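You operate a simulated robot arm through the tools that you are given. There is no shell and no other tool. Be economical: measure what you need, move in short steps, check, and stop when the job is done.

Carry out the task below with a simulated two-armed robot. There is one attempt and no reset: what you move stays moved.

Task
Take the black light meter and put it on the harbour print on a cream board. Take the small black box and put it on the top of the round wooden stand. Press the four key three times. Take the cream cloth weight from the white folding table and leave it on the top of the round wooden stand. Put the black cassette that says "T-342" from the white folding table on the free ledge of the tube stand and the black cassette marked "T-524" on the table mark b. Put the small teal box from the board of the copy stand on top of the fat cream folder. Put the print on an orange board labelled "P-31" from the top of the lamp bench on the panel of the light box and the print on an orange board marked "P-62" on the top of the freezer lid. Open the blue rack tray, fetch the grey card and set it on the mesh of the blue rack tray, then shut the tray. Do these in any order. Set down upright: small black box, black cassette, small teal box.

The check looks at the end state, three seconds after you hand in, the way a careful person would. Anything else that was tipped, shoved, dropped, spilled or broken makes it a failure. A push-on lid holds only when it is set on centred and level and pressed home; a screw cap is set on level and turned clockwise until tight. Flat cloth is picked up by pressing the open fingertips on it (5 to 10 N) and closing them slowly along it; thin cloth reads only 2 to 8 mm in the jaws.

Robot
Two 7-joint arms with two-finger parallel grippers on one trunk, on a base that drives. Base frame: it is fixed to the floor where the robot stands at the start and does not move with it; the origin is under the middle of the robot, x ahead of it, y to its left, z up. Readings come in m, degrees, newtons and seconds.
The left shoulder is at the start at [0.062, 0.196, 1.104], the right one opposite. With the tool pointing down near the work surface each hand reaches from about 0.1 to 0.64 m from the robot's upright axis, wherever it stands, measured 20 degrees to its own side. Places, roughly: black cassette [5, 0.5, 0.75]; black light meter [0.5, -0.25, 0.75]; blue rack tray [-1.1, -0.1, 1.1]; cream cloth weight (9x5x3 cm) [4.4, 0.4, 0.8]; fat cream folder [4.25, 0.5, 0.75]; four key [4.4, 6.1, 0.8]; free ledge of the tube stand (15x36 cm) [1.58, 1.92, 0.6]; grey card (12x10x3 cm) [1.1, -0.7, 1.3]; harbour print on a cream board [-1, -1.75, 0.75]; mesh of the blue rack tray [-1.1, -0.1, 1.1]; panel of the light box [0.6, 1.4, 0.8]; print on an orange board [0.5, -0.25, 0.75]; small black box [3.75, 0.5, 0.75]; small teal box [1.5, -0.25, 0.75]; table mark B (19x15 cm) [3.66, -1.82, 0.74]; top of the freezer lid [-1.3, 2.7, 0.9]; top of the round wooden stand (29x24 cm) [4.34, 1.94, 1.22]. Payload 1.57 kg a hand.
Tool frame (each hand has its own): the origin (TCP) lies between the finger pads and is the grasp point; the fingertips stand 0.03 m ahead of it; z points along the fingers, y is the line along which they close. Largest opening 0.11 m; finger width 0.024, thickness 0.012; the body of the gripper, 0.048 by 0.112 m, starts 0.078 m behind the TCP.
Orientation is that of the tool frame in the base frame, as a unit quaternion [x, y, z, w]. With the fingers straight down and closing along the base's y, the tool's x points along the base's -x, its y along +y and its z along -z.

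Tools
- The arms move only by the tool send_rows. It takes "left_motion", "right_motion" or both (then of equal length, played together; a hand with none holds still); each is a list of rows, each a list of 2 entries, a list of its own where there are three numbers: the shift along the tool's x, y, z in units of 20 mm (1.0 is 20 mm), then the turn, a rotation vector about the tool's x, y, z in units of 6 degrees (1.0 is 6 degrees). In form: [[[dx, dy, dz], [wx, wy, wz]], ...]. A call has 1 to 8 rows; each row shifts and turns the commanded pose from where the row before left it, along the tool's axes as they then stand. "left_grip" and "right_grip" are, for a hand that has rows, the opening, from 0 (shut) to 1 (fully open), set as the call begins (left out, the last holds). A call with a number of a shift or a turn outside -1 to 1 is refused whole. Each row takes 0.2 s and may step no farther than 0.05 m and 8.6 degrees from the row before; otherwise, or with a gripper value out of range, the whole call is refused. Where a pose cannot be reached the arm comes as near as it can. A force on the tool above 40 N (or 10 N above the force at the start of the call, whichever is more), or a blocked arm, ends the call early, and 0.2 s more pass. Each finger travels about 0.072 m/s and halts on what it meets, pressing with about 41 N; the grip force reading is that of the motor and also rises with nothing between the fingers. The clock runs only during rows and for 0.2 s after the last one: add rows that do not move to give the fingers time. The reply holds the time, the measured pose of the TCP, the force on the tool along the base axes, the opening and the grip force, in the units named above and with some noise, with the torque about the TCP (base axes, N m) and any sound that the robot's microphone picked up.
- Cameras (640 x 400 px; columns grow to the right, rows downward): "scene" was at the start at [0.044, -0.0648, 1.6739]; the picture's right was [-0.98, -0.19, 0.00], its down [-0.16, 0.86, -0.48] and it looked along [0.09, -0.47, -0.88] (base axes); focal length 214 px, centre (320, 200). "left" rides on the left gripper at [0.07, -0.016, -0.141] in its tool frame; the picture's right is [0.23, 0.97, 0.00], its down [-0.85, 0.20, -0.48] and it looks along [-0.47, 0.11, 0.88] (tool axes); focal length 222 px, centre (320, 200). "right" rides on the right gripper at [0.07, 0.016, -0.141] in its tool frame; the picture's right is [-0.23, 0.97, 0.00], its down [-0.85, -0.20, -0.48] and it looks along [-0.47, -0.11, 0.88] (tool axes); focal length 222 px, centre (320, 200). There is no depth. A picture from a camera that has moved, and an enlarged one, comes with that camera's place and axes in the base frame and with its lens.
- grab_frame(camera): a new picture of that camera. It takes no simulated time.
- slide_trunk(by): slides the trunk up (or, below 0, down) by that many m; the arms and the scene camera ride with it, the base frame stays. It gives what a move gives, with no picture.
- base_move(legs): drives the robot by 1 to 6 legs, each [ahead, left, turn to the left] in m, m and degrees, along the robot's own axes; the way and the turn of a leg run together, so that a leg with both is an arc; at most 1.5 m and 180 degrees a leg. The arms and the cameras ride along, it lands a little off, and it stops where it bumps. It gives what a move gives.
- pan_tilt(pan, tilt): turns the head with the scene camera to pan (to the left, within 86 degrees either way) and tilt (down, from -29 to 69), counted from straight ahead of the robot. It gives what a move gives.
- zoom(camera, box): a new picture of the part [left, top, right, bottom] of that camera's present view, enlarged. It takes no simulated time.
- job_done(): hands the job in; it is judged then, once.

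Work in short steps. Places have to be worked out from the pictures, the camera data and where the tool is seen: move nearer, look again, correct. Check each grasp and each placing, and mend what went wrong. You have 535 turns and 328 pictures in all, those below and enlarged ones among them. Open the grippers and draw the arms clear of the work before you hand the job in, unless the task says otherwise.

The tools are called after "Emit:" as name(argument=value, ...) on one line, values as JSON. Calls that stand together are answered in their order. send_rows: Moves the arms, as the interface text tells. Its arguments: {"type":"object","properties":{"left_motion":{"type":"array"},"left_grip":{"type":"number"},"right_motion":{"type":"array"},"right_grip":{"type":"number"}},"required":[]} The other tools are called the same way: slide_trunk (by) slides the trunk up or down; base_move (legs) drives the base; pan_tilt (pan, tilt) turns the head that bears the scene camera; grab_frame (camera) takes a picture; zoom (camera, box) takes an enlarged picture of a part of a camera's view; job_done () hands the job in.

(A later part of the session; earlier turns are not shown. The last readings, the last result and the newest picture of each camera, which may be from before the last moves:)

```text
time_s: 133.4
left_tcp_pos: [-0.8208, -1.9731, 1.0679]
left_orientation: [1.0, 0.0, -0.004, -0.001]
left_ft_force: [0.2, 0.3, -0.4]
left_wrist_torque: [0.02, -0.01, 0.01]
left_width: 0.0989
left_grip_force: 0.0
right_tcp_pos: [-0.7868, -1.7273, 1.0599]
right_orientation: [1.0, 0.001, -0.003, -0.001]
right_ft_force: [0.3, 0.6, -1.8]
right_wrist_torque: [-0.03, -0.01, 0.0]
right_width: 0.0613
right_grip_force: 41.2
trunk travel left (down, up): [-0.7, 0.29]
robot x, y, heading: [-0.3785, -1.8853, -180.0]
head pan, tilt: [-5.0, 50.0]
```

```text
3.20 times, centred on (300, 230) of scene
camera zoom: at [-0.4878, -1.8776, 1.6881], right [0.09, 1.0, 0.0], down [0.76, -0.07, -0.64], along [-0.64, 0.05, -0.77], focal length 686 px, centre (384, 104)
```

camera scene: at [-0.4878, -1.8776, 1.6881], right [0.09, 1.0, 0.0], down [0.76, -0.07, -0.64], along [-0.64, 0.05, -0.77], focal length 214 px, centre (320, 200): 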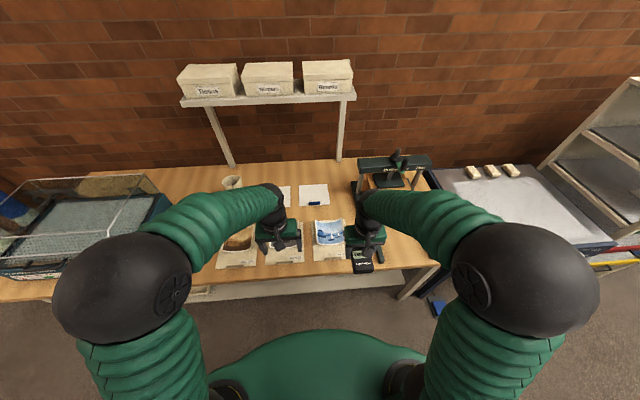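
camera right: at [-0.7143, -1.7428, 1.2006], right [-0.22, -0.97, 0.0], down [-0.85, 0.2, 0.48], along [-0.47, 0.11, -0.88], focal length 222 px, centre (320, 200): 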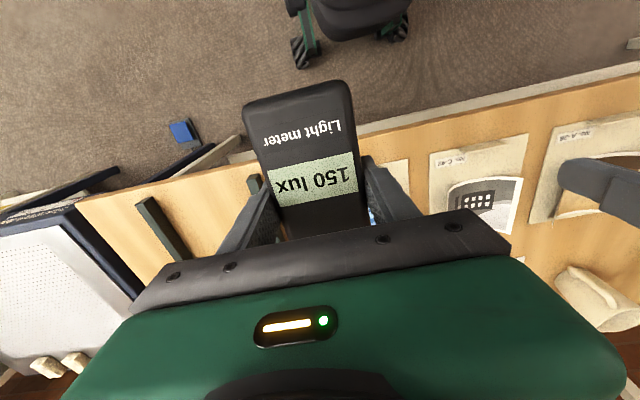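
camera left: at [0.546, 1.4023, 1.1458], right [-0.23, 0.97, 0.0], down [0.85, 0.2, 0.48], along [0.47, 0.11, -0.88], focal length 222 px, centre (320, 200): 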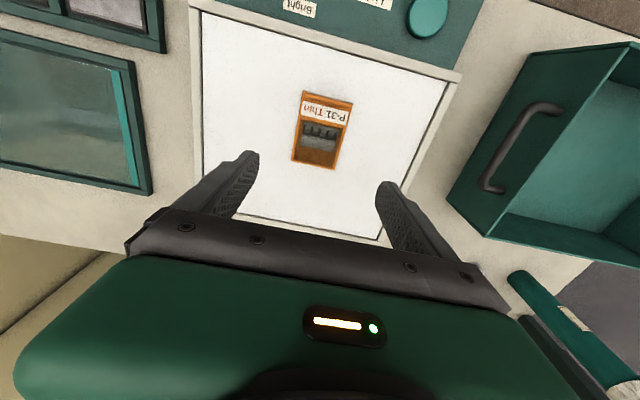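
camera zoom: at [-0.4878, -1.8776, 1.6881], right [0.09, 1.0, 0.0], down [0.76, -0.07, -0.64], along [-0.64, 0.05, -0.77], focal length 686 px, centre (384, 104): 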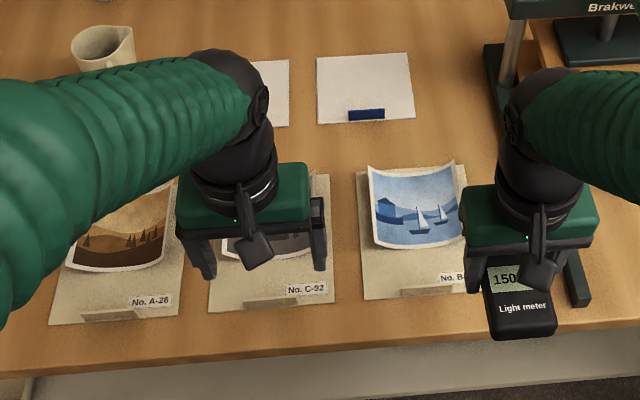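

A-26 shows trees, so B-57 is the harbour. Print centre ≈ (-1.005,-1.795); I move the meter above it.

Emit:
send_rows(right_motion=[[[-1, 0.3, 0], [0, 0, 0]], [[-1, 0.3, 0], [0, 0, 0]], [[-1, 0.3, 0], [0, 0, 0]], [[-1, 0.3, 0], [0, 0, 0]], [[-1, 0.3, 0], [0, 0, 0]], [[-1, 0.3, 0], [0, 0, 0]], [[-1, 0.3, 0], [0, 0, 0]], [[-1, 0.3, 0.5], [0, 0, 0]]])

Emit:
send_rows(right_motion=[[[-1, 0.3, 1], [0, 0, 0]], [[-1, 0.3, 1], [0, 0, 0]], [[-0.9, 0.3, 1], [0, 0, 0]], [[0, 0, 1], [0, 0, 0]], [[0, 0, 0.5], [0, 0, 0]]])

Emit:
grab_frame(camera="right")

Emit:
zoom(camera="scene", box=[220, 150, 420, 290])

```text
time_s: 135.2
left_tcp_pos: [-0.8216, -1.9743, 1.0679]
left_orientation: [1.0, -0.001, -0.005, -0.001]
left_ft_force: [0.4, -0.2, -0.3]
left_wrist_torque: [0.0, -0.01, -0.01]
left_width: 0.0988
left_grip_force: 0.0
right_tcp_pos: [-0.9471, -1.7796, 1.0505]
right_orientation: [1.0, 0.001, -0.002, -0.002]
right_ft_force: [0.5, 0.3, -1.7]
right_wrist_torque: [-0.01, -0.04, -0.01]
right_width: 0.0617
right_grip_force: 40.4
trunk travel left (down, up): [-0.7, 0.29]
robot x, y, heading: [-0.3744, -1.8879, -180.3]
head pan, tilt: [-5.0, 50.0]
```

```text
time_s: 136.4
left_tcp_pos: [-0.8199, -1.9733, 1.0668]
left_orientation: [1.0, -0.001, -0.006, -0.002]
left_ft_force: [-0.2, 0.1, 0.4]
left_wrist_torque: [0.06, 0.0, 0.01]
left_width: 0.0989
left_grip_force: 0.0
right_tcp_pos: [-1.0058, -1.7948, 0.9606]
right_orientation: [1.0, 0.001, -0.003, -0.002]
right_ft_force: [-0.4, -0.1, -1.3]
right_wrist_torque: [0.01, 0.0, -0.02]
right_width: 0.0617
right_grip_force: 41.3
trunk travel left (down, up): [-0.7, 0.29]
robot x, y, heading: [-0.3754, -1.8877, -180.0]
head pan, tilt: [-5.0, 50.0]
```

```text
274 pictures are left
camera right: at [-0.9336, -1.8121, 1.1013], right [-0.22, -0.97, 0.0], down [-0.85, 0.2, 0.48], along [-0.47, 0.11, -0.88], focal length 222 px, centre (320, 200)
```

right: 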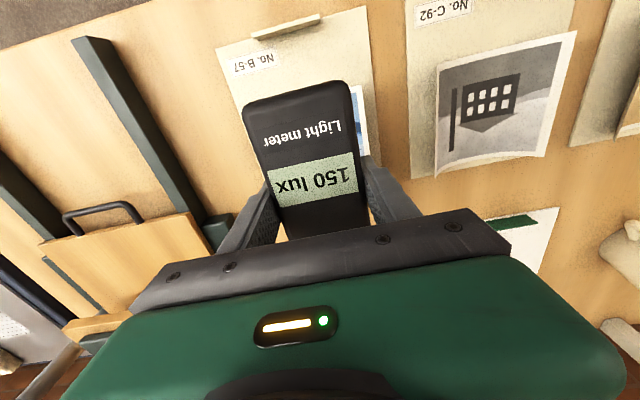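

```text
2.86 times, centred on (320, 220) of scene
camera zoom: at [-0.4897, -1.8793, 1.688], right [0.09, 1.0, 0.0], down [0.77, -0.07, -0.64], along [-0.64, 0.06, -0.77], focal length 613 px, centre (320, 143)
```

zoom: 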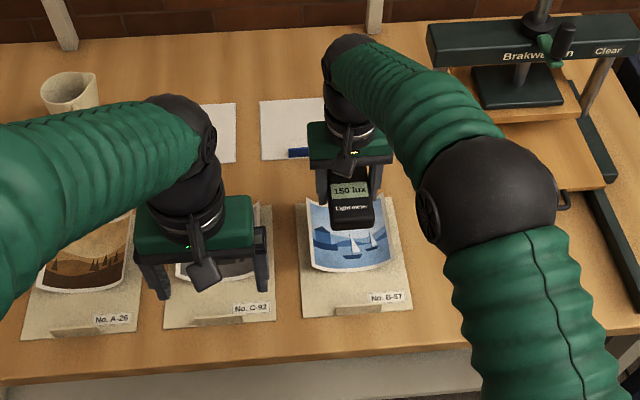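

Meter is centred over the print (y −1.79). I lower it, then by small steps until contact.

Emit:
send_rows(right_motion=[[[0, 0, 1], [0, 0, 0]], [[0, 0, 1], [0, 0, 0]], [[0, 0, 1], [0, 0, 0]], [[0, 0, 0.8], [0, 0, 0]], [[0, 0, 0.4], [0, 0, 0]], [[0, 0, 0.3], [0, 0, 0]], [[0, 0, 0], [0, 0, 0]]])

Emit:
grab_frame(camera="right")

```text
time_s: 138.1
left_tcp_pos: [-0.82, -1.9751, 1.0677]
left_orientation: [1.0, 0.001, -0.006, -0.001]
left_ft_force: [0.0, -0.1, 0.9]
left_wrist_torque: [0.05, 0.02, 0.03]
left_width: 0.099
left_grip_force: 0.1
right_tcp_pos: [-1.0048, -1.7968, 0.8727]
right_orientation: [1.0, 0.002, -0.002, -0.002]
right_ft_force: [-1.1, 0.6, -2.0]
right_wrist_torque: [0.0, 0.0, 0.03]
right_width: 0.0615
right_grip_force: 41.1
trunk travel left (down, up): [-0.7, 0.29]
robot x, y, heading: [-0.3764, -1.886, -179.7]
head pan, tilt: [-5.0, 50.0]
```

```text
272 pictures are left
camera right: at [-0.9337, -1.8122, 1.0116], right [-0.22, -0.97, 0.0], down [-0.85, 0.2, 0.48], along [-0.47, 0.11, -0.88], focal length 222 px, centre (320, 200)
```

right: 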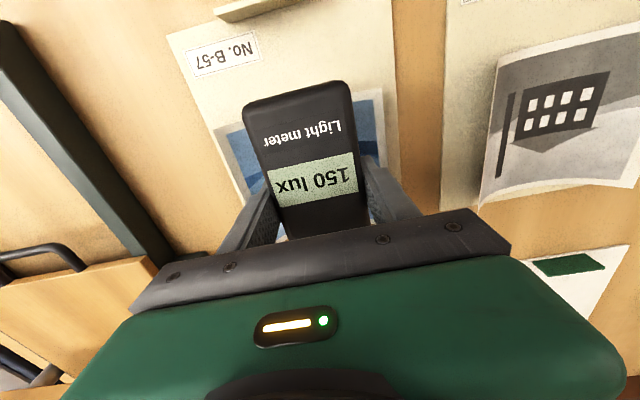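

Looks right. Lowering the last bit.

Emit:
send_rows(right_motion=[[[0, 0, 0.2], [0, 0, 0]], [[0, 0, 0.2], [0, 0, 0]], [[0, 0, 0.2], [0, 0, 0]], [[0, 0, 0], [0, 0, 0]]])

```text
time_s: 139.1
left_tcp_pos: [-0.8202, -1.9732, 1.0683]
left_orientation: [1.0, 0.0, -0.005, -0.001]
left_ft_force: [-0.1, -0.2, 0.3]
left_wrist_torque: [-0.04, 0.01, -0.02]
left_width: 0.099
left_grip_force: 0.0
right_tcp_pos: [-1.0047, -1.7958, 0.8598]
right_orientation: [1.0, 0.002, -0.003, -0.002]
right_ft_force: [-0.3, 0.0, -1.6]
right_wrist_torque: [-0.02, 0.02, 0.0]
right_width: 0.0618
right_grip_force: 41.0
trunk travel left (down, up): [-0.7, 0.29]
robot x, y, heading: [-0.3774, -1.8846, -179.8]
head pan, tilt: [-5.0, 50.0]
```

Not yet touching (−1.6 N is the meter's weight). A bit more.

Emit:
send_rows(right_motion=[[[0, 0, 0.2], [0, 0, 0]], [[0, 0, 0.15], [0, 0, 0]], [[0, 0, 0], [0, 0, 0]]])

```text
time_s: 139.8
left_tcp_pos: [-0.82, -1.9749, 1.0674]
left_orientation: [1.0, 0.0, -0.005, -0.002]
left_ft_force: [-0.1, -0.7, -0.3]
left_wrist_torque: [-0.01, 0.0, 0.0]
left_width: 0.099
left_grip_force: 0.0
right_tcp_pos: [-1.0055, -1.7959, 0.8524]
right_orientation: [1.0, 0.001, -0.003, -0.002]
right_ft_force: [0.3, 0.2, -2.1]
right_wrist_torque: [-0.02, 0.01, 0.0]
right_width: 0.0615
right_grip_force: 40.8
trunk travel left (down, up): [-0.7, 0.29]
robot x, y, heading: [-0.3779, -1.8872, -180.0]
head pan, tilt: [-5.0, 50.0]
```

A bit more.

Emit:
send_rows(right_motion=[[[0, 0, 0.15], [0, 0, 0]], [[0, 0, 0.15], [0, 0, 0]], [[0, 0, 0], [0, 0, 0]]])

```text
time_s: 140.7
left_tcp_pos: [-0.8191, -1.9731, 1.0673]
left_orientation: [1.0, 0.0, -0.005, -0.001]
left_ft_force: [0.0, 0.3, 1.2]
left_wrist_torque: [0.01, 0.02, 0.02]
left_width: 0.0989
left_grip_force: 0.1
right_tcp_pos: [-1.0066, -1.7966, 0.847]
right_orientation: [1.0, 0.002, -0.002, -0.002]
right_ft_force: [-0.3, -0.4, -1.4]
right_wrist_torque: [-0.02, -0.01, -0.02]
right_width: 0.0618
right_grip_force: 40.9
trunk travel left (down, up): [-0.7, 0.29]
robot x, y, heading: [-0.377, -1.8877, -179.6]
head pan, tilt: [-5.0, 50.0]
```

Emit:
zoom(camera="right", box=[160, 60, 440, 240])

Emit:
send_rows(right_motion=[[[0, 0, 0.15], [0, 0, 0]], [[0, 0, 0.1], [0, 0, 0]], [[0, 0, 0], [0, 0, 0]]])

```text
2.22 times, centred on (300, 150) of right
camera zoom: at [-0.934, -1.8121, 0.9868], right [-0.22, -0.97, 0.0], down [-0.85, 0.2, 0.48], along [-0.47, 0.11, -0.88], focal length 494 px, centre (364, 311)
```

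zoom: 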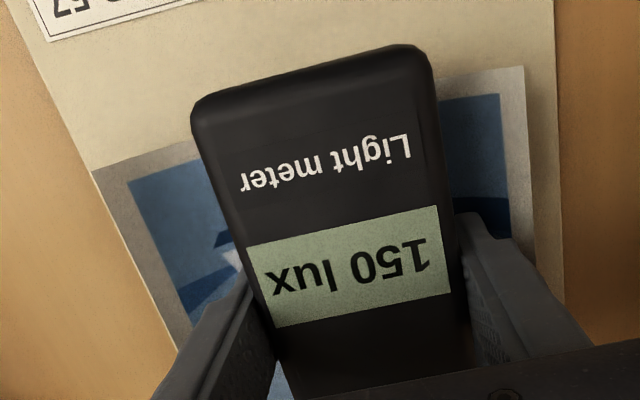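

```text
time_s: 141.4
left_tcp_pos: [-0.8201, -1.9729, 1.068]
left_orientation: [1.0, 0.0, -0.005, -0.001]
left_ft_force: [-0.1, 0.9, -0.6]
left_wrist_torque: [-0.07, 0.03, 0.01]
left_width: 0.0991
left_grip_force: 0.0
right_tcp_pos: [-1.0056, -1.7955, 0.8431]
right_orientation: [1.0, 0.001, -0.003, -0.002]
right_ft_force: [0.9, 0.2, -1.4]
right_wrist_torque: [-0.01, 0.03, 0.01]
right_width: 0.0614
right_grip_force: 41.5
trunk travel left (down, up): [-0.7, 0.29]
robot x, y, heading: [-0.3743, -1.8853, -179.6]
head pan, tilt: [-5.0, 50.0]
```

The meter's front overhangs the print edge slightly, so I shift 20 mm deeper, then continue down.

Emit:
send_rows(right_motion=[[[-0.5, 0, 0], [0, 0, 0]], [[-0.5, 0, 0], [0, 0, 0]], [[0, 0, 0.15], [0, 0, 0]], [[0, 0, 0.1], [0, 0, 0]], [[0, 0, 0], [0, 0, 0]]])

```text
time_s: 142.7
left_tcp_pos: [-0.8198, -1.9736, 1.068]
left_orientation: [1.0, 0.0, -0.005, -0.003]
left_ft_force: [0.0, 0.0, 0.2]
left_wrist_torque: [-0.01, 0.0, 0.0]
left_width: 0.0989
left_grip_force: 0.1
right_tcp_pos: [-1.0249, -1.7952, 0.8358]
right_orientation: [1.0, 0.002, -0.003, -0.001]
right_ft_force: [-0.2, -0.1, -1.8]
right_wrist_torque: [-0.04, 0.01, -0.04]
right_width: 0.0618
right_grip_force: 40.7
trunk travel left (down, up): [-0.7, 0.29]
robot x, y, heading: [-0.3802, -1.889, -179.7]
head pan, tilt: [-5.0, 50.0]
```

Continue lowering.

Emit:
send_rows(right_motion=[[[0, 0, 0.15], [0, 0, 0]], [[0, 0, 0.15], [0, 0, 0]], [[0, 0, 0], [0, 0, 0]]])

```text
time_s: 143.4
left_tcp_pos: [-0.8183, -1.9742, 1.0694]
left_orientation: [1.0, 0.0, -0.006, -0.002]
left_ft_force: [0.3, 0.2, -0.3]
left_wrist_torque: [-0.04, 0.01, -0.02]
left_width: 0.0988
left_grip_force: 0.0
right_tcp_pos: [-1.0261, -1.7955, 0.8339]
right_orientation: [1.0, 0.001, -0.005, -0.001]
right_ft_force: [-3.4, 1.1, 17.8]
right_wrist_torque: [-0.27, -0.09, 0.02]
right_width: 0.0617
right_grip_force: 41.2
trunk travel left (down, up): [-0.7, 0.29]
robot x, y, heading: [-0.375, -1.8857, -179.8]
head pan, tilt: [-5.0, 50.0]
```

Contact. I ease up 2 mm, open the fingers partly, and rise.

Emit:
send_rows(right_motion=[[[0, 0, -0.15], [0, 0, 0]], [[0, 0, 0], [0, 0, 0]], [[0, 0, 0], [0, 0, 0]]], right_grip=0.75)

Emit:
send_rows(right_motion=[[[0, 0, -0.5], [0, 0, 0]], [[0, 0, -0.5], [0, 0, 0]], [[0, 0, -1], [0, 0, 0]], [[0, 0, -1], [0, 0, 0]], [[0, 0, -1], [0, 0, 0]], [[0, 0, -1], [0, 0, 0]], [[0, 0, -1], [0, 0, 0]], [[1, 0, -1], [0, 0, 0]]])

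Emit:
grab_frame(camera="right")

```text
time_s: 144.2
left_tcp_pos: [-0.8199, -1.9737, 1.0687]
left_orientation: [1.0, 0.0, -0.006, -0.001]
left_ft_force: [-0.3, 0.2, -1.3]
left_wrist_torque: [-0.02, 0.02, -0.01]
left_width: 0.0989
left_grip_force: 0.1
right_tcp_pos: [-1.024, -1.795, 0.8338]
right_orientation: [1.0, 0.002, -0.002, -0.001]
right_ft_force: [0.9, 4.8, 9.2]
right_wrist_torque: [-0.22, -0.04, 0.03]
right_width: 0.0783
right_grip_force: 0.0
trunk travel left (down, up): [-0.7, 0.29]
robot x, y, heading: [-0.3743, -1.8884, -180.0]
head pan, tilt: [-5.0, 50.0]
```

```text
time_s: 146.1
left_tcp_pos: [-0.8178, -1.9739, 1.0697]
left_orientation: [1.0, 0.0, -0.006, -0.002]
left_ft_force: [0.3, 0.5, 0.0]
left_wrist_torque: [-0.01, 0.02, 0.0]
left_width: 0.099
left_grip_force: 0.1
right_tcp_pos: [-1.0028, -1.796, 0.9756]
right_orientation: [1.0, 0.003, -0.004, -0.002]
right_ft_force: [0.1, -0.6, 0.3]
right_wrist_torque: [0.02, 0.02, 0.0]
right_width: 0.0827
right_grip_force: 0.1
trunk travel left (down, up): [-0.7, 0.29]
robot x, y, heading: [-0.3768, -1.8869, -179.9]
head pan, tilt: [-5.0, 50.0]
```

```text
270 pictures are left
camera right: at [-0.9314, -1.8121, 1.1151], right [-0.22, -0.97, 0.0], down [-0.85, 0.2, 0.49], along [-0.47, 0.11, -0.87], focal length 222 px, centre (320, 200)
```

right: 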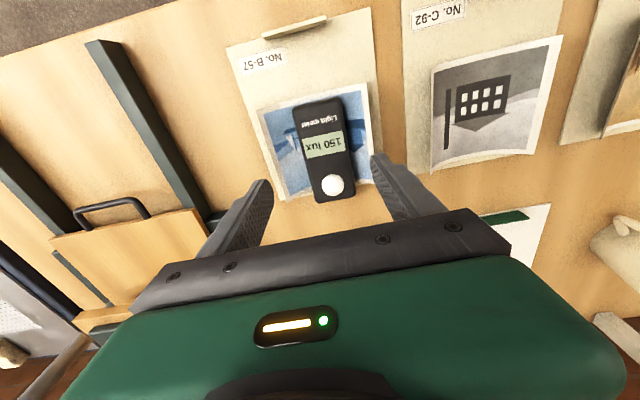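

The meter sits on the harbour print. I retract, back away, turn and look for the grey card behind the lamp bench.

Emit:
send_rows(right_motion=[[[1, -0.2, -1], [0, 0, 0]], [[1, -0.2, -1], [0, 0, 0]], [[1, -0.2, -1], [0, 0, 0]], [[1, -0.2, -1], [0, 0, 0]], [[1, -0.2, -0.5], [0, 0, 0]], [[1, -0.2, 0], [0, 0, 0]], [[1, -0.2, 0], [0, 0, 0]], [[1, -0.2, 0], [0, 0, 0]]])

Emit:
base_move(legs=[[-0.8, 0, 0], [0, 0, -150]])

Emit:
pan_tilt(pan=0, tilt=25)

Emit:
grab_frame(camera="scene")

```text
time_s: 147.8
left_tcp_pos: [-0.8189, -1.9733, 1.0677]
left_orientation: [1.0, 0.0, -0.006, -0.001]
left_ft_force: [0.0, 0.2, -0.6]
left_wrist_torque: [-0.01, -0.02, -0.02]
left_width: 0.0989
left_grip_force: 0.1
right_tcp_pos: [-0.843, -1.7642, 1.063]
right_orientation: [1.0, 0.001, -0.004, -0.001]
right_ft_force: [-0.2, 0.6, -0.1]
right_wrist_torque: [0.02, 0.02, 0.04]
right_width: 0.0824
right_grip_force: 0.0
trunk travel left (down, up): [-0.7, 0.29]
robot x, y, heading: [-0.3764, -1.8871, -180.0]
head pan, tilt: [-5.0, 50.0]
```

```text
time_s: 158.3
left_tcp_pos: [0.7606, -1.5877, 1.0668]
left_orientation: [-0.264, 0.964, 0.0, 0.005]
left_ft_force: [0.1, 0.2, -0.5]
left_wrist_torque: [0.0, 0.02, -0.02]
left_width: 0.0988
left_grip_force: 0.0
right_tcp_pos: [0.8886, -1.7563, 1.0637]
right_orientation: [-0.265, 0.964, -0.001, 0.002]
right_ft_force: [-0.3, 0.4, -0.7]
right_wrist_torque: [-0.01, 0.01, 0.02]
right_width: 0.0825
right_grip_force: 0.0
trunk travel left (down, up): [-0.7, 0.29]
robot x, y, heading: [0.4219, -1.889, 30.9]
head pan, tilt: [-5.0, 50.0]
```

```text
time_s: 159.2
left_tcp_pos: [0.7607, -1.5885, 1.0677]
left_orientation: [-0.264, 0.965, 0.001, 0.007]
left_ft_force: [-0.1, -0.8, -0.3]
left_wrist_torque: [0.01, 0.05, -0.03]
left_width: 0.0991
left_grip_force: 0.1
right_tcp_pos: [0.8879, -1.7569, 1.062]
right_orientation: [-0.264, 0.964, 0.0, 0.005]
right_ft_force: [0.8, 0.5, -0.2]
right_wrist_torque: [-0.01, 0.0, 0.02]
right_width: 0.0826
right_grip_force: 0.1
trunk travel left (down, up): [-0.7, 0.29]
robot x, y, heading: [0.4194, -1.8851, 30.6]
head pan, tilt: [0.0, 25.0]
```

```text
269 pictures are left
camera scene: at [0.5318, -1.8229, 1.7255], right [0.51, -0.86, 0.0], down [-0.37, -0.22, -0.91], along [0.78, 0.46, -0.43], focal length 214 px, centre (320, 200)
```

scene: 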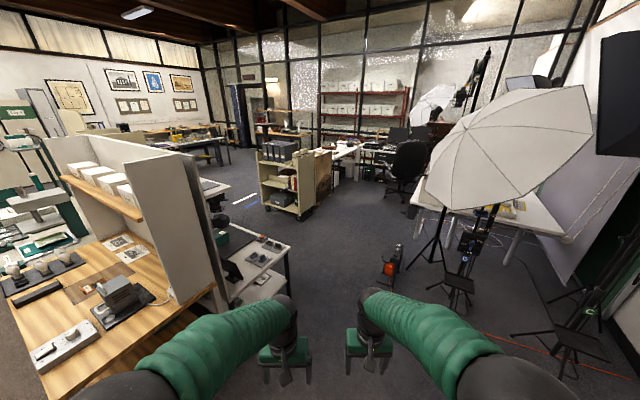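

The card isn't visible from here. I drive round to face the back side of the bench panel.

Emit:
base_move(legs=[[0.95, -0.43, 0], [0, 0, 75]])

Emit:
pan_tilt(pan=10, tilt=25)

Emit:
grab_frame(camera="scene")

```text
time_s: 167.8
left_tcp_pos: [1.2614, -1.3714, 1.067]
left_orientation: [0.798, -0.603, -0.004, -0.005]
left_ft_force: [0.5, 0.3, -0.5]
left_wrist_torque: [0.0, -0.01, -0.03]
left_width: 0.0991
left_grip_force: 0.0
right_tcp_pos: [1.4575, -1.2914, 1.0635]
right_orientation: [0.799, -0.602, -0.002, -0.003]
right_ft_force: [0.6, -0.5, 0.3]
right_wrist_torque: [0.01, 0.02, 0.01]
right_width: 0.0826
right_grip_force: 0.0
trunk travel left (down, up): [-0.7, 0.29]
robot x, y, heading: [1.468, -1.7765, 105.8]
head pan, tilt: [0.0, 25.0]
```

```text
time_s: 168.5
left_tcp_pos: [1.2612, -1.373, 1.068]
left_orientation: [0.797, -0.603, -0.005, -0.005]
left_ft_force: [0.0, 0.5, -0.2]
left_wrist_torque: [0.0, 0.03, 0.02]
left_width: 0.0987
left_grip_force: 0.2
right_tcp_pos: [1.4562, -1.2926, 1.0642]
right_orientation: [0.799, -0.602, -0.002, -0.003]
right_ft_force: [0.4, 0.3, 0.6]
right_wrist_torque: [0.01, 0.0, 0.0]
right_width: 0.0825
right_grip_force: 0.1
trunk travel left (down, up): [-0.7, 0.29]
robot x, y, heading: [1.464, -1.7717, 106.2]
head pan, tilt: [10.0, 25.0]
```

```text
268 pictures are left
camera scene: at [1.4144, -1.6573, 1.7256], right [0.9, 0.44, 0.0], down [0.18, -0.38, -0.91], along [-0.39, 0.81, -0.42], focal length 214 px, centre (320, 200)
```

scene: 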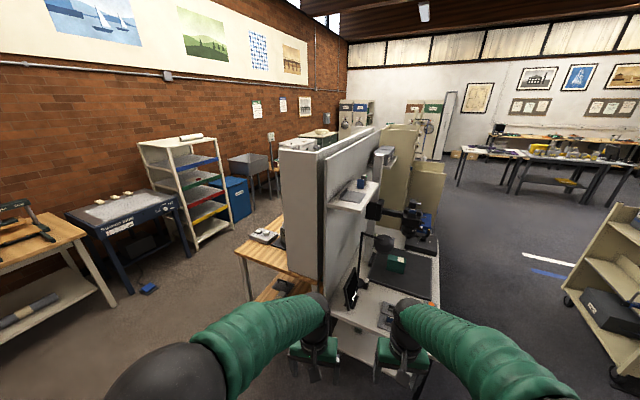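

There is a small shelf on the panel's back with an item, and the teal box on the dark copy board. I zoom in.

Emit:
zoom(camera="scene", box=[310, 150, 460, 340])

```text
2.11 times, centred on (385, 245) of scene
camera zoom: at [1.4144, -1.6573, 1.7256], right [0.9, 0.44, 0.0], down [0.18, -0.38, -0.91], along [-0.39, 0.81, -0.42], focal length 452 px, centre (183, 105)
```

zoom: 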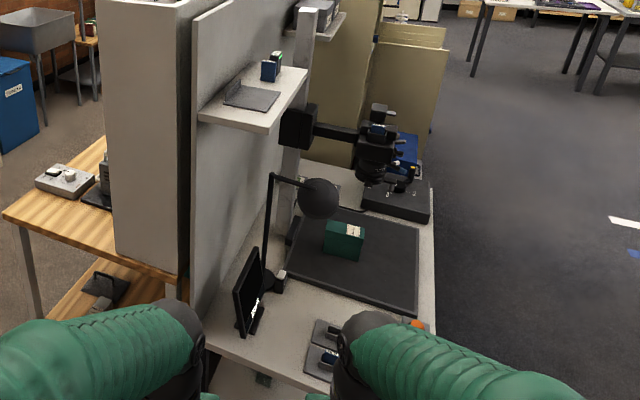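

The grey card lies on the small shelf near (1.15,-0.75,1.31). I raise the trunk and approach the desk's end facing +y.

Emit:
slide_trunk(by=0.27)

Emit:
base_move(legs=[[0, 0, -16], [0.33, 0.12, 0]])

Emit:
pan_tilt(pan=10, tilt=45)

Emit:
grab_frame(camera="scene")

Emit:
grab_frame(camera="left")

```text
time_s: 171.3
left_tcp_pos: [1.2607, -1.3728, 1.3382]
left_orientation: [0.797, -0.604, -0.004, -0.005]
left_ft_force: [-0.4, 0.5, 0.5]
left_wrist_torque: [0.0, -0.02, -0.01]
left_width: 0.0989
left_grip_force: 0.0
right_tcp_pos: [1.4566, -1.2908, 1.3338]
right_orientation: [0.799, -0.602, -0.002, -0.003]
right_ft_force: [0.3, -0.7, -0.1]
right_wrist_torque: [0.02, 0.03, 0.01]
right_width: 0.0823
right_grip_force: 0.2
trunk travel left (down, up): [-0.97, 0.02]
robot x, y, heading: [1.4634, -1.7736, 105.6]
head pan, tilt: [10.0, 25.0]
```

```text
time_s: 174.5
left_tcp_pos: [1.2622, -1.0033, 1.3395]
left_orientation: [-0.706, 0.708, 0.005, 0.006]
left_ft_force: [-0.4, 0.3, 0.1]
left_wrist_torque: [0.01, 0.01, 0.02]
left_width: 0.0989
left_grip_force: 0.0
right_tcp_pos: [1.4712, -0.9803, 1.3353]
right_orientation: [0.708, -0.706, -0.004, -0.004]
right_ft_force: [0.2, 0.2, 0.4]
right_wrist_torque: [0.01, -0.01, -0.02]
right_width: 0.0825
right_grip_force: 0.1
trunk travel left (down, up): [-0.97, 0.02]
robot x, y, heading: [1.3433, -1.4443, 89.9]
head pan, tilt: [10.0, 25.0]
```

```text
time_s: 175.3
left_tcp_pos: [1.2598, -1.0029, 1.3392]
left_orientation: [-0.707, 0.708, 0.004, 0.006]
left_ft_force: [-0.6, 1.1, -0.5]
left_wrist_torque: [-0.01, 0.0, 0.03]
left_width: 0.0988
left_grip_force: 0.0
right_tcp_pos: [1.4693, -0.977, 1.3342]
right_orientation: [0.708, -0.706, -0.003, -0.003]
right_ft_force: [-0.9, -0.7, 0.1]
right_wrist_torque: [0.0, 0.05, -0.02]
right_width: 0.0824
right_grip_force: 0.1
trunk travel left (down, up): [-0.97, 0.02]
robot x, y, heading: [1.3437, -1.4437, 89.8]
head pan, tilt: [10.0, 45.0]
```

```text
266 pictures are left
camera scene: at [1.3314, -1.328, 1.9652], right [0.98, 0.17, 0.0], down [0.12, -0.7, -0.71], along [-0.12, 0.7, -0.71], focal length 214 px, centre (320, 200)
```

scene: 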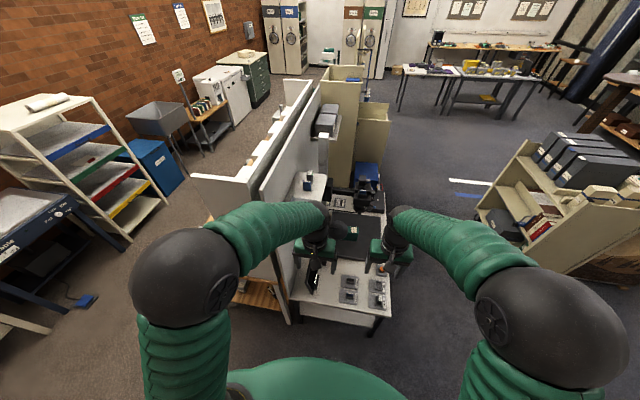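

```text
265 pictures are left
camera left: at [1.2751, -1.0749, 1.4811], right [-0.97, -0.23, -0.01], down [-0.2, 0.85, 0.49], along [-0.11, 0.48, -0.87], focal length 222 px, centre (320, 200)
```

left: 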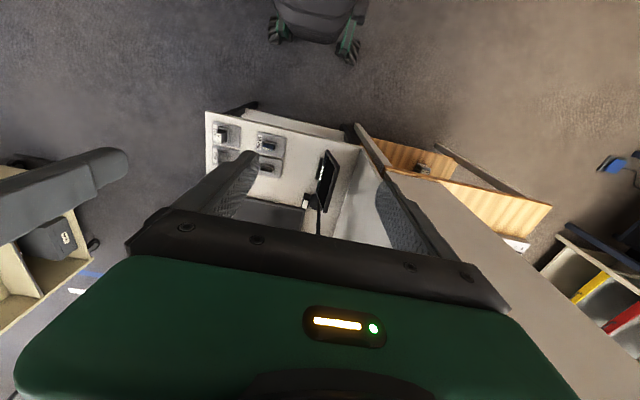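

The left arm blocks the view of the shelf; I draw it back and right a little.

Emit:
send_rows(left_motion=[[[1, -0.5, 0], [0, 0, 0]], [[1, -0.5, 0], [0, 0, 0]], [[1, -0.5, 0], [0, 0, 0]], [[1, -0.5, 0], [0, 0, 0]], [[1, -0.5, 0], [0, 0, 0]], [[1, -0.5, 0], [0, 0, 0]]])

Emit:
pan_tilt(pan=25, tilt=45)

Emit:
grab_frame(camera="scene")

```text
time_s: 176.7
left_tcp_pos: [1.3191, -1.1246, 1.3385]
left_orientation: [-0.707, 0.708, 0.005, 0.007]
left_ft_force: [0.1, -0.5, -0.2]
left_wrist_torque: [0.01, 0.02, 0.0]
left_width: 0.0989
left_grip_force: 0.0
right_tcp_pos: [1.4705, -0.9786, 1.3345]
right_orientation: [0.708, -0.706, -0.002, -0.004]
right_ft_force: [0.1, -0.8, 0.2]
right_wrist_torque: [0.0, 0.0, -0.02]
right_width: 0.0822
right_grip_force: 0.2
trunk travel left (down, up): [-0.97, 0.02]
robot x, y, heading: [1.3444, -1.4419, 89.9]
head pan, tilt: [10.0, 45.0]
```

```text
time_s: 177.5
left_tcp_pos: [1.3199, -1.1228, 1.3374]
left_orientation: [-0.707, 0.707, 0.005, 0.007]
left_ft_force: [-0.2, -0.4, -0.6]
left_wrist_torque: [0.02, -0.03, 0.02]
left_width: 0.099
left_grip_force: 0.0
right_tcp_pos: [1.4699, -0.9782, 1.3347]
right_orientation: [0.708, -0.706, -0.003, -0.004]
right_ft_force: [0.8, -0.4, -0.5]
right_wrist_torque: [0.04, 0.02, -0.03]
right_width: 0.0824
right_grip_force: 0.1
trunk travel left (down, up): [-0.97, 0.02]
robot x, y, heading: [1.3432, -1.4419, 89.9]
head pan, tilt: [25.0, 45.0]
```

```text
264 pictures are left
camera scene: at [1.3103, -1.3348, 1.9652], right [0.91, 0.42, 0.0], down [0.3, -0.64, -0.71], along [-0.3, 0.64, -0.71], focal length 214 px, centre (320, 200)
```

scene: 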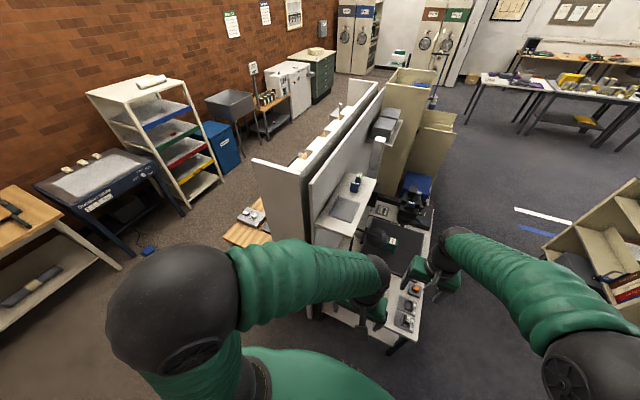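

Emit:
zoom(camera="scene", box=[300, 150, 400, 260])

```text
3.64 times, centred on (350, 205) of scene
camera zoom: at [1.3103, -1.3348, 1.9652], right [0.91, 0.42, 0.0], down [0.3, -0.64, -0.71], along [-0.3, 0.64, -0.71], focal length 780 px, centre (211, 182)
```

zoom: 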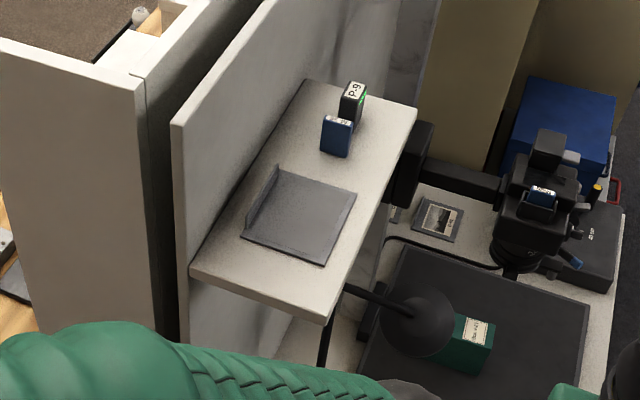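

The card is a flat plate (x 1.10–1.20, y −0.81..−0.70) with an upright lip on the panel side; I'll grip it across its 10 cm. I drive slightly closer and bring the left hand above it.

Emit:
base_move(legs=[[0.08, 0, 0]])

Emit:
send_rows(left_motion=[[[-0.5, 0, -1], [0, 0, 0]], [[-1, 0.5, -1], [0, 0, 0]], [[-1, 0.7, -1], [0, 0, 0]], [[-1, 1, -1], [0, 0, 0]], [[-1, 1, -1], [0, 0, 0]], [[-1, 1, -1], [0, 0, 0]], [[-1, 1, 0], [0, 0, 0]], [[-1, 1, 0], [0, 0, 0]]], left_grip=1)

Emit:
send_rows(left_motion=[[[-1, 0.7, 0], [0, 0, 0]], [[-1, 0.7, 0], [0, 0, 0]], [[-1, 0.5, 0], [0, 0, 0]], [[-1, 0, 0], [0, 0, 0]], [[-1, 0, 0], [0, 0, 0]]])

Emit:
grab_frame(camera="left")

```text
time_s: 178.5
left_tcp_pos: [1.3185, -1.0594, 1.3431]
left_orientation: [-0.706, 0.708, 0.008, 0.01]
left_ft_force: [0.1, 0.7, 0.1]
left_wrist_torque: [0.06, 0.03, 0.04]
left_width: 0.0991
left_grip_force: 0.0
right_tcp_pos: [1.4677, -0.9148, 1.3417]
right_orientation: [0.708, -0.706, -0.007, -0.009]
right_ft_force: [0.5, -1.6, 0.5]
right_wrist_torque: [0.03, 0.02, 0.01]
right_width: 0.0827
right_grip_force: 0.2
trunk travel left (down, up): [-0.97, 0.02]
robot x, y, heading: [1.347, -1.3615, 90.1]
head pan, tilt: [25.0, 45.0]
```

```text
time_s: 180.3
left_tcp_pos: [1.1935, -0.8913, 1.4597]
left_orientation: [-0.706, 0.708, 0.004, 0.006]
left_ft_force: [-0.7, -0.7, -0.4]
left_wrist_torque: [0.02, -0.05, 0.02]
left_width: 0.1098
left_grip_force: 0.0
right_tcp_pos: [1.467, -0.8962, 1.3343]
right_orientation: [0.708, -0.706, -0.001, -0.003]
right_ft_force: [-0.3, 0.6, -0.9]
right_wrist_torque: [-0.01, 0.0, 0.02]
right_width: 0.0822
right_grip_force: 0.0
trunk travel left (down, up): [-0.97, 0.02]
robot x, y, heading: [1.3441, -1.361, 90.3]
head pan, tilt: [25.0, 45.0]
```

```text
time_s: 181.5
left_tcp_pos: [1.1554, -0.7941, 1.4606]
left_orientation: [-0.707, 0.707, 0.004, 0.007]
left_ft_force: [0.2, 0.6, -0.3]
left_wrist_torque: [0.0, 0.0, 0.01]
left_width: 0.1099
left_grip_force: 0.0
right_tcp_pos: [1.4681, -0.8989, 1.3344]
right_orientation: [0.708, -0.706, -0.002, -0.004]
right_ft_force: [-0.1, 0.9, 0.4]
right_wrist_torque: [0.0, -0.02, -0.02]
right_width: 0.0826
right_grip_force: 0.0
trunk travel left (down, up): [-0.97, 0.02]
robot x, y, heading: [1.3446, -1.3639, 89.8]
head pan, tilt: [25.0, 45.0]
```

```text
262 pictures are left
camera left: at [1.1705, -0.8676, 1.6027], right [-0.97, -0.23, -0.01], down [-0.2, 0.85, 0.49], along [-0.1, 0.48, -0.87], focal length 222 px, centre (320, 200)
```

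left: 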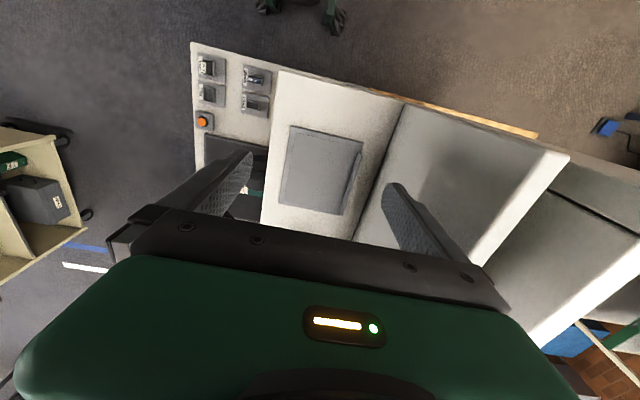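

Emit:
zoom(camera="left", box=[220, 80, 420, 240])

```text
2.50 times, centred on (320, 160) of left
camera zoom: at [1.1705, -0.8676, 1.6027], right [-0.97, -0.23, -0.01], down [-0.2, 0.85, 0.49], along [-0.1, 0.48, -0.87], focal length 555 px, centre (320, 300)
```

zoom: 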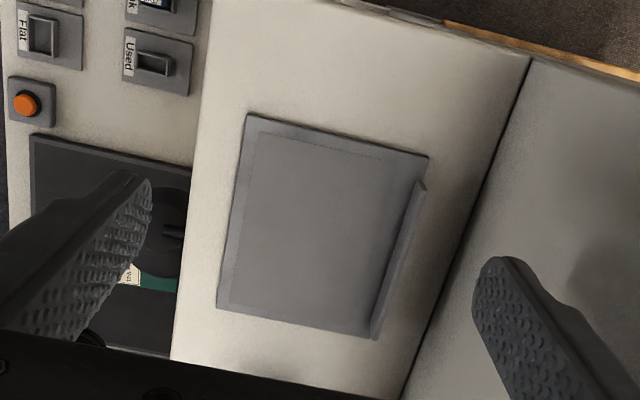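

Card centre (1.1475,-0.744), plate 10x12 at z≈1.305; panel face at x=1.065. I align and descend to just above it.

Emit:
send_rows(left_motion=[[[-0.5, 0.1, 0.5], [0, 0, 0]], [[-0.5, 0.1, 0.5], [0, 0, 0]], [[-0.5, 0.1, 0.5], [0, 0, 0]], [[-0.5, 0.1, 0.5], [0, 0, 0]], [[-0.5, 0, 0.5], [0, 0, 0]], [[0, 0, 0.5], [0, 0, 0]], [[0, 0, 0.5], [0, 0, 0]], [[0, 0, 0], [0, 0, 0]]])

Emit:
zoom(camera="left", box=[200, 60, 440, 250])

```text
time_s: 183.3
left_tcp_pos: [1.148, -0.7445, 1.3925]
left_orientation: [-0.707, 0.708, 0.004, 0.007]
left_ft_force: [-0.2, -0.1, -0.2]
left_wrist_torque: [-0.01, 0.03, -0.02]
left_width: 0.11
left_grip_force: 0.1
right_tcp_pos: [1.4661, -0.8991, 1.3342]
right_orientation: [0.708, -0.706, -0.002, -0.004]
right_ft_force: [0.3, 0.3, -0.8]
right_wrist_torque: [0.0, -0.01, -0.02]
right_width: 0.0827
right_grip_force: 0.1
trunk travel left (down, up): [-0.97, 0.02]
robot x, y, heading: [1.3429, -1.3652, 90.0]
head pan, tilt: [25.0, 45.0]
```

```text
2.11 times, centred on (320, 155) of left
camera zoom: at [1.1635, -0.8169, 1.5341], right [-0.97, -0.23, -0.01], down [-0.2, 0.85, 0.49], along [-0.1, 0.48, -0.87], focal length 468 px, centre (320, 295)
```

zoom: 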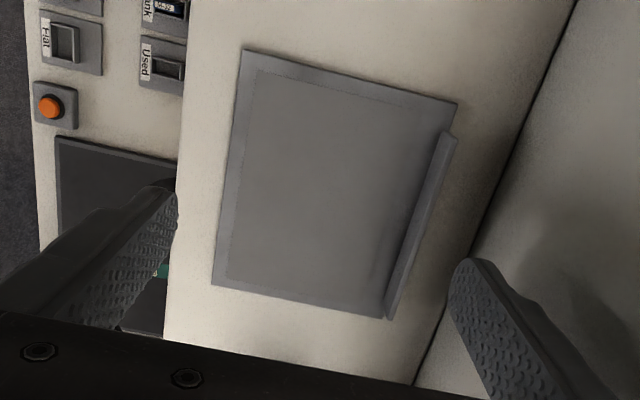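

Aligned to within a millimetre. Descend.

Emit:
send_rows(left_motion=[[[0, 0, 0.5], [0, 0, 0]], [[0, 0, 0.5], [0, 0, 0]], [[0, 0, 0.5], [0, 0, 0]], [[0, 0, 0.5], [0, 0, 0]], [[0, 0, 0.4], [0, 0, 0]], [[0, 0, 0], [0, 0, 0]]])

Emit:
send_rows(left_motion=[[[0, 0, 0.15], [0, 0, 0]], [[0, 0, 0.15], [0, 0, 0]], [[0, 0, 0], [0, 0, 0]]])

Emit:
zoom(camera="left", box=[200, 60, 440, 250])

```text
time_s: 184.7
left_tcp_pos: [1.1484, -0.7452, 1.3436]
left_orientation: [-0.707, 0.708, 0.004, 0.007]
left_ft_force: [-0.2, -0.4, 1.3]
left_wrist_torque: [0.03, 0.0, 0.03]
left_width: 0.11
left_grip_force: 0.1
right_tcp_pos: [1.4673, -0.8987, 1.3352]
right_orientation: [0.708, -0.706, -0.003, -0.005]
right_ft_force: [-0.4, 0.4, 0.2]
right_wrist_torque: [0.01, -0.03, -0.01]
right_width: 0.0826
right_grip_force: 0.1
trunk travel left (down, up): [-0.97, 0.02]
robot x, y, heading: [1.3456, -1.3623, 90.1]
head pan, tilt: [25.0, 45.0]
```

```text
time_s: 185.5
left_tcp_pos: [1.1497, -0.7446, 1.3381]
left_orientation: [-0.706, 0.708, 0.004, 0.007]
left_ft_force: [-0.1, 0.0, 0.2]
left_wrist_torque: [-0.03, 0.03, 0.01]
left_width: 0.11
left_grip_force: 0.1
right_tcp_pos: [1.467, -0.8979, 1.3349]
right_orientation: [0.708, -0.706, -0.002, -0.004]
right_ft_force: [-0.6, -0.4, 0.6]
right_wrist_torque: [0.01, 0.01, -0.01]
right_width: 0.0823
right_grip_force: 0.1
trunk travel left (down, up): [-0.97, 0.02]
robot x, y, heading: [1.3441, -1.3611, 90.2]
head pan, tilt: [25.0, 45.0]
```

```text
2.11 times, centred on (320, 155) of left
camera zoom: at [1.164, -0.8164, 1.4797], right [-0.97, -0.23, -0.01], down [-0.2, 0.85, 0.49], along [-0.1, 0.48, -0.87], focal length 468 px, centre (320, 295)
```

zoom: 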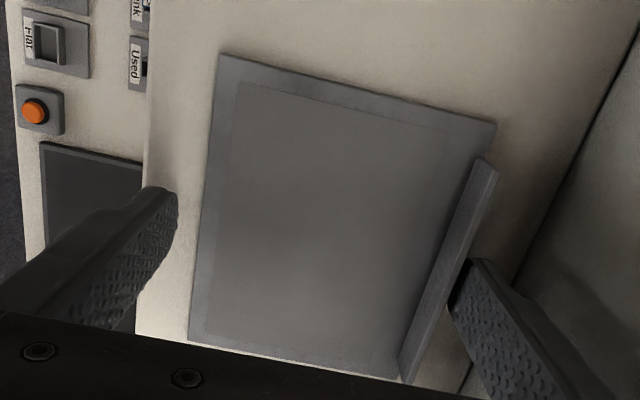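

Fingers straddle the plate and lip. A few mm more down to shelf contact.

Emit:
send_rows(left_motion=[[[0, 0, 0.1], [0, 0, 0]], [[0, 0, 0.1], [0, 0, 0]], [[0, 0, 0], [0, 0, 0]]])

Emit:
send_rows(left_motion=[[[0, 0, 0.1], [0, 0, 0]], [[0, 0, 0], [0, 0, 0]]])

```text
time_s: 186.3
left_tcp_pos: [1.1501, -0.7445, 1.3335]
left_orientation: [-0.706, 0.708, 0.004, 0.006]
left_ft_force: [0.1, -0.1, -0.3]
left_wrist_torque: [0.0, 0.03, 0.01]
left_width: 0.1099
left_grip_force: 0.1
right_tcp_pos: [1.4673, -0.8984, 1.3357]
right_orientation: [0.708, -0.706, -0.002, -0.004]
right_ft_force: [1.1, 0.2, -0.1]
right_wrist_torque: [-0.01, -0.01, 0.02]
right_width: 0.0827
right_grip_force: 0.1
trunk travel left (down, up): [-0.97, 0.02]
robot x, y, heading: [1.3444, -1.356, 89.6]
head pan, tilt: [25.0, 45.0]
```

```text
time_s: 186.9
left_tcp_pos: [1.1492, -0.7437, 1.3317]
left_orientation: [-0.706, 0.708, 0.005, 0.007]
left_ft_force: [0.2, 0.7, -0.4]
left_wrist_torque: [0.03, 0.01, -0.06]
left_width: 0.1097
left_grip_force: 0.1
right_tcp_pos: [1.4686, -0.8977, 1.3351]
right_orientation: [0.709, -0.706, -0.003, -0.004]
right_ft_force: [0.3, 0.4, 0.3]
right_wrist_torque: [-0.01, -0.01, -0.01]
right_width: 0.0825
right_grip_force: 0.1
trunk travel left (down, up): [-0.97, 0.02]
robot x, y, heading: [1.3433, -1.3644, 90.0]
head pan, tilt: [25.0, 45.0]
```

No contact yet; continue gently.

Emit:
send_rows(left_motion=[[[0, 0, 0.1], [0, 0, 0]], [[0, 0, 0.1], [0, 0, 0]], [[0, 0, 0], [0, 0, 0]]])

Emit:
send_rows(left_motion=[[[0, 0, 0.1], [0, 0, 0]], [[0, 0, 0], [0, 0, 0]]])

```text
time_s: 187.7
left_tcp_pos: [1.1484, -0.7443, 1.3308]
left_orientation: [-0.707, 0.708, 0.006, 0.008]
left_ft_force: [-2.2, 3.8, 15.0]
left_wrist_torque: [-0.05, 0.95, -0.21]
left_width: 0.11
left_grip_force: 0.0
right_tcp_pos: [1.4684, -0.9, 1.336]
right_orientation: [0.708, -0.706, -0.003, -0.004]
right_ft_force: [0.0, -0.2, -0.3]
right_wrist_torque: [0.02, -0.02, 0.01]
right_width: 0.0823
right_grip_force: 0.1
trunk travel left (down, up): [-0.97, 0.02]
robot x, y, heading: [1.3468, -1.3613, 90.4]
head pan, tilt: [25.0, 45.0]
```

```text
time_s: 188.3
left_tcp_pos: [1.1493, -0.7437, 1.3303]
left_orientation: [-0.706, 0.708, 0.009, 0.009]
left_ft_force: [-4.8, 9.7, 34.5]
left_wrist_torque: [-0.03, 2.05, -0.55]
left_width: 0.1101
left_grip_force: 0.1
right_tcp_pos: [1.4685, -0.8997, 1.3362]
right_orientation: [0.708, -0.706, -0.003, -0.005]
right_ft_force: [-0.4, 0.5, 0.3]
right_wrist_torque: [-0.03, 0.01, 0.01]
right_width: 0.0825
right_grip_force: 0.0
trunk travel left (down, up): [-0.97, 0.02]
robot x, y, heading: [1.3426, -1.3546, 90.0]
head pan, tilt: [25.0, 45.0]
```

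Shelf at 1.300. I rise ~1 mm above contact and close.

Emit:
send_rows(left_motion=[[[0, 0, -0.27], [0, 0, 0]], [[0, 0, 0], [0, 0, 0]], [[0, 0, 0], [0, 0, 0]], [[0, 0, 0], [0, 0, 0]]], left_grip=0.85)

Emit:
zoom(camera="left", box=[200, 60, 440, 250])

```text
time_s: 189.3
left_tcp_pos: [1.148, -0.7454, 1.3303]
left_orientation: [-0.706, 0.708, 0.001, 0.007]
left_ft_force: [-5.1, 2.1, 5.3]
left_wrist_torque: [0.08, 0.63, -0.14]
left_width: 0.1
left_grip_force: 6.5
right_tcp_pos: [1.4664, -0.8994, 1.3355]
right_orientation: [0.708, -0.706, -0.002, -0.005]
right_ft_force: [0.3, -0.3, 1.0]
right_wrist_torque: [0.02, -0.02, -0.03]
right_width: 0.0823
right_grip_force: 0.0
trunk travel left (down, up): [-0.97, 0.02]
robot x, y, heading: [1.3461, -1.3619, 90.2]
head pan, tilt: [25.0, 45.0]
```

```text
2.11 times, centred on (320, 155) of left
camera zoom: at [1.1635, -0.8175, 1.4724], right [-0.97, -0.23, -0.01], down [-0.2, 0.85, 0.49], along [-0.1, 0.48, -0.87], focal length 468 px, centre (320, 295)
```

zoom: 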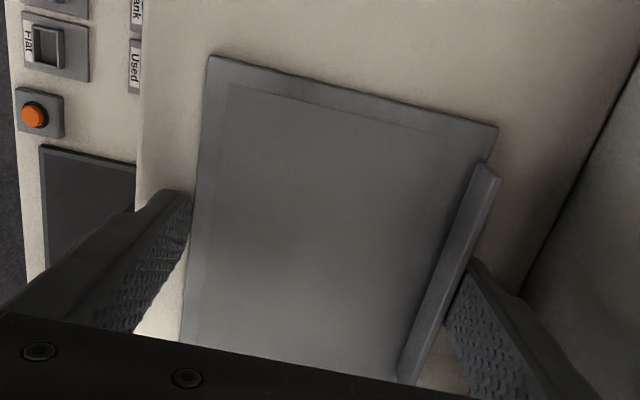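

Contact at 100 mm. I firm the grip, then lift slightly to test.

Emit:
send_rows(left_motion=[[[0, 0, 0], [0, 0, 0]], [[0, 0, 0], [0, 0, 0]], [[0, 0, -0.3], [0, 0, 0]], [[0, 0, -0.5], [0, 0, 0]], [[0, 0, -0.5], [0, 0, 0]], [[0, 0, 0], [0, 0, 0]]], left_grip=0.8)

Emit:
grab_frame(camera="left")

```text
time_s: 190.7
left_tcp_pos: [1.1498, -0.7431, 1.3582]
left_orientation: [-0.706, 0.708, 0.004, 0.007]
left_ft_force: [-0.2, -0.2, 0.0]
left_wrist_torque: [0.0, 0.0, 0.02]
left_width: 0.0987
left_grip_force: 41.2
right_tcp_pos: [1.4671, -0.8981, 1.3344]
right_orientation: [0.708, -0.706, -0.002, -0.005]
right_ft_force: [0.1, -0.6, -0.4]
right_wrist_torque: [0.03, 0.0, -0.03]
right_width: 0.0824
right_grip_force: 0.1
trunk travel left (down, up): [-0.97, 0.02]
robot x, y, heading: [1.3468, -1.3618, 90.1]
head pan, tilt: [25.0, 45.0]
```

```text
257 pictures are left
camera left: at [1.1643, -0.8158, 1.499], right [-0.97, -0.23, -0.01], down [-0.2, 0.85, 0.49], along [-0.1, 0.48, -0.87], focal length 222 px, centre (320, 200)
```

left: 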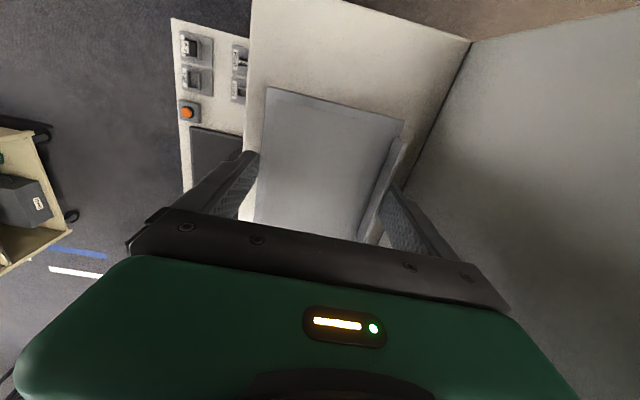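

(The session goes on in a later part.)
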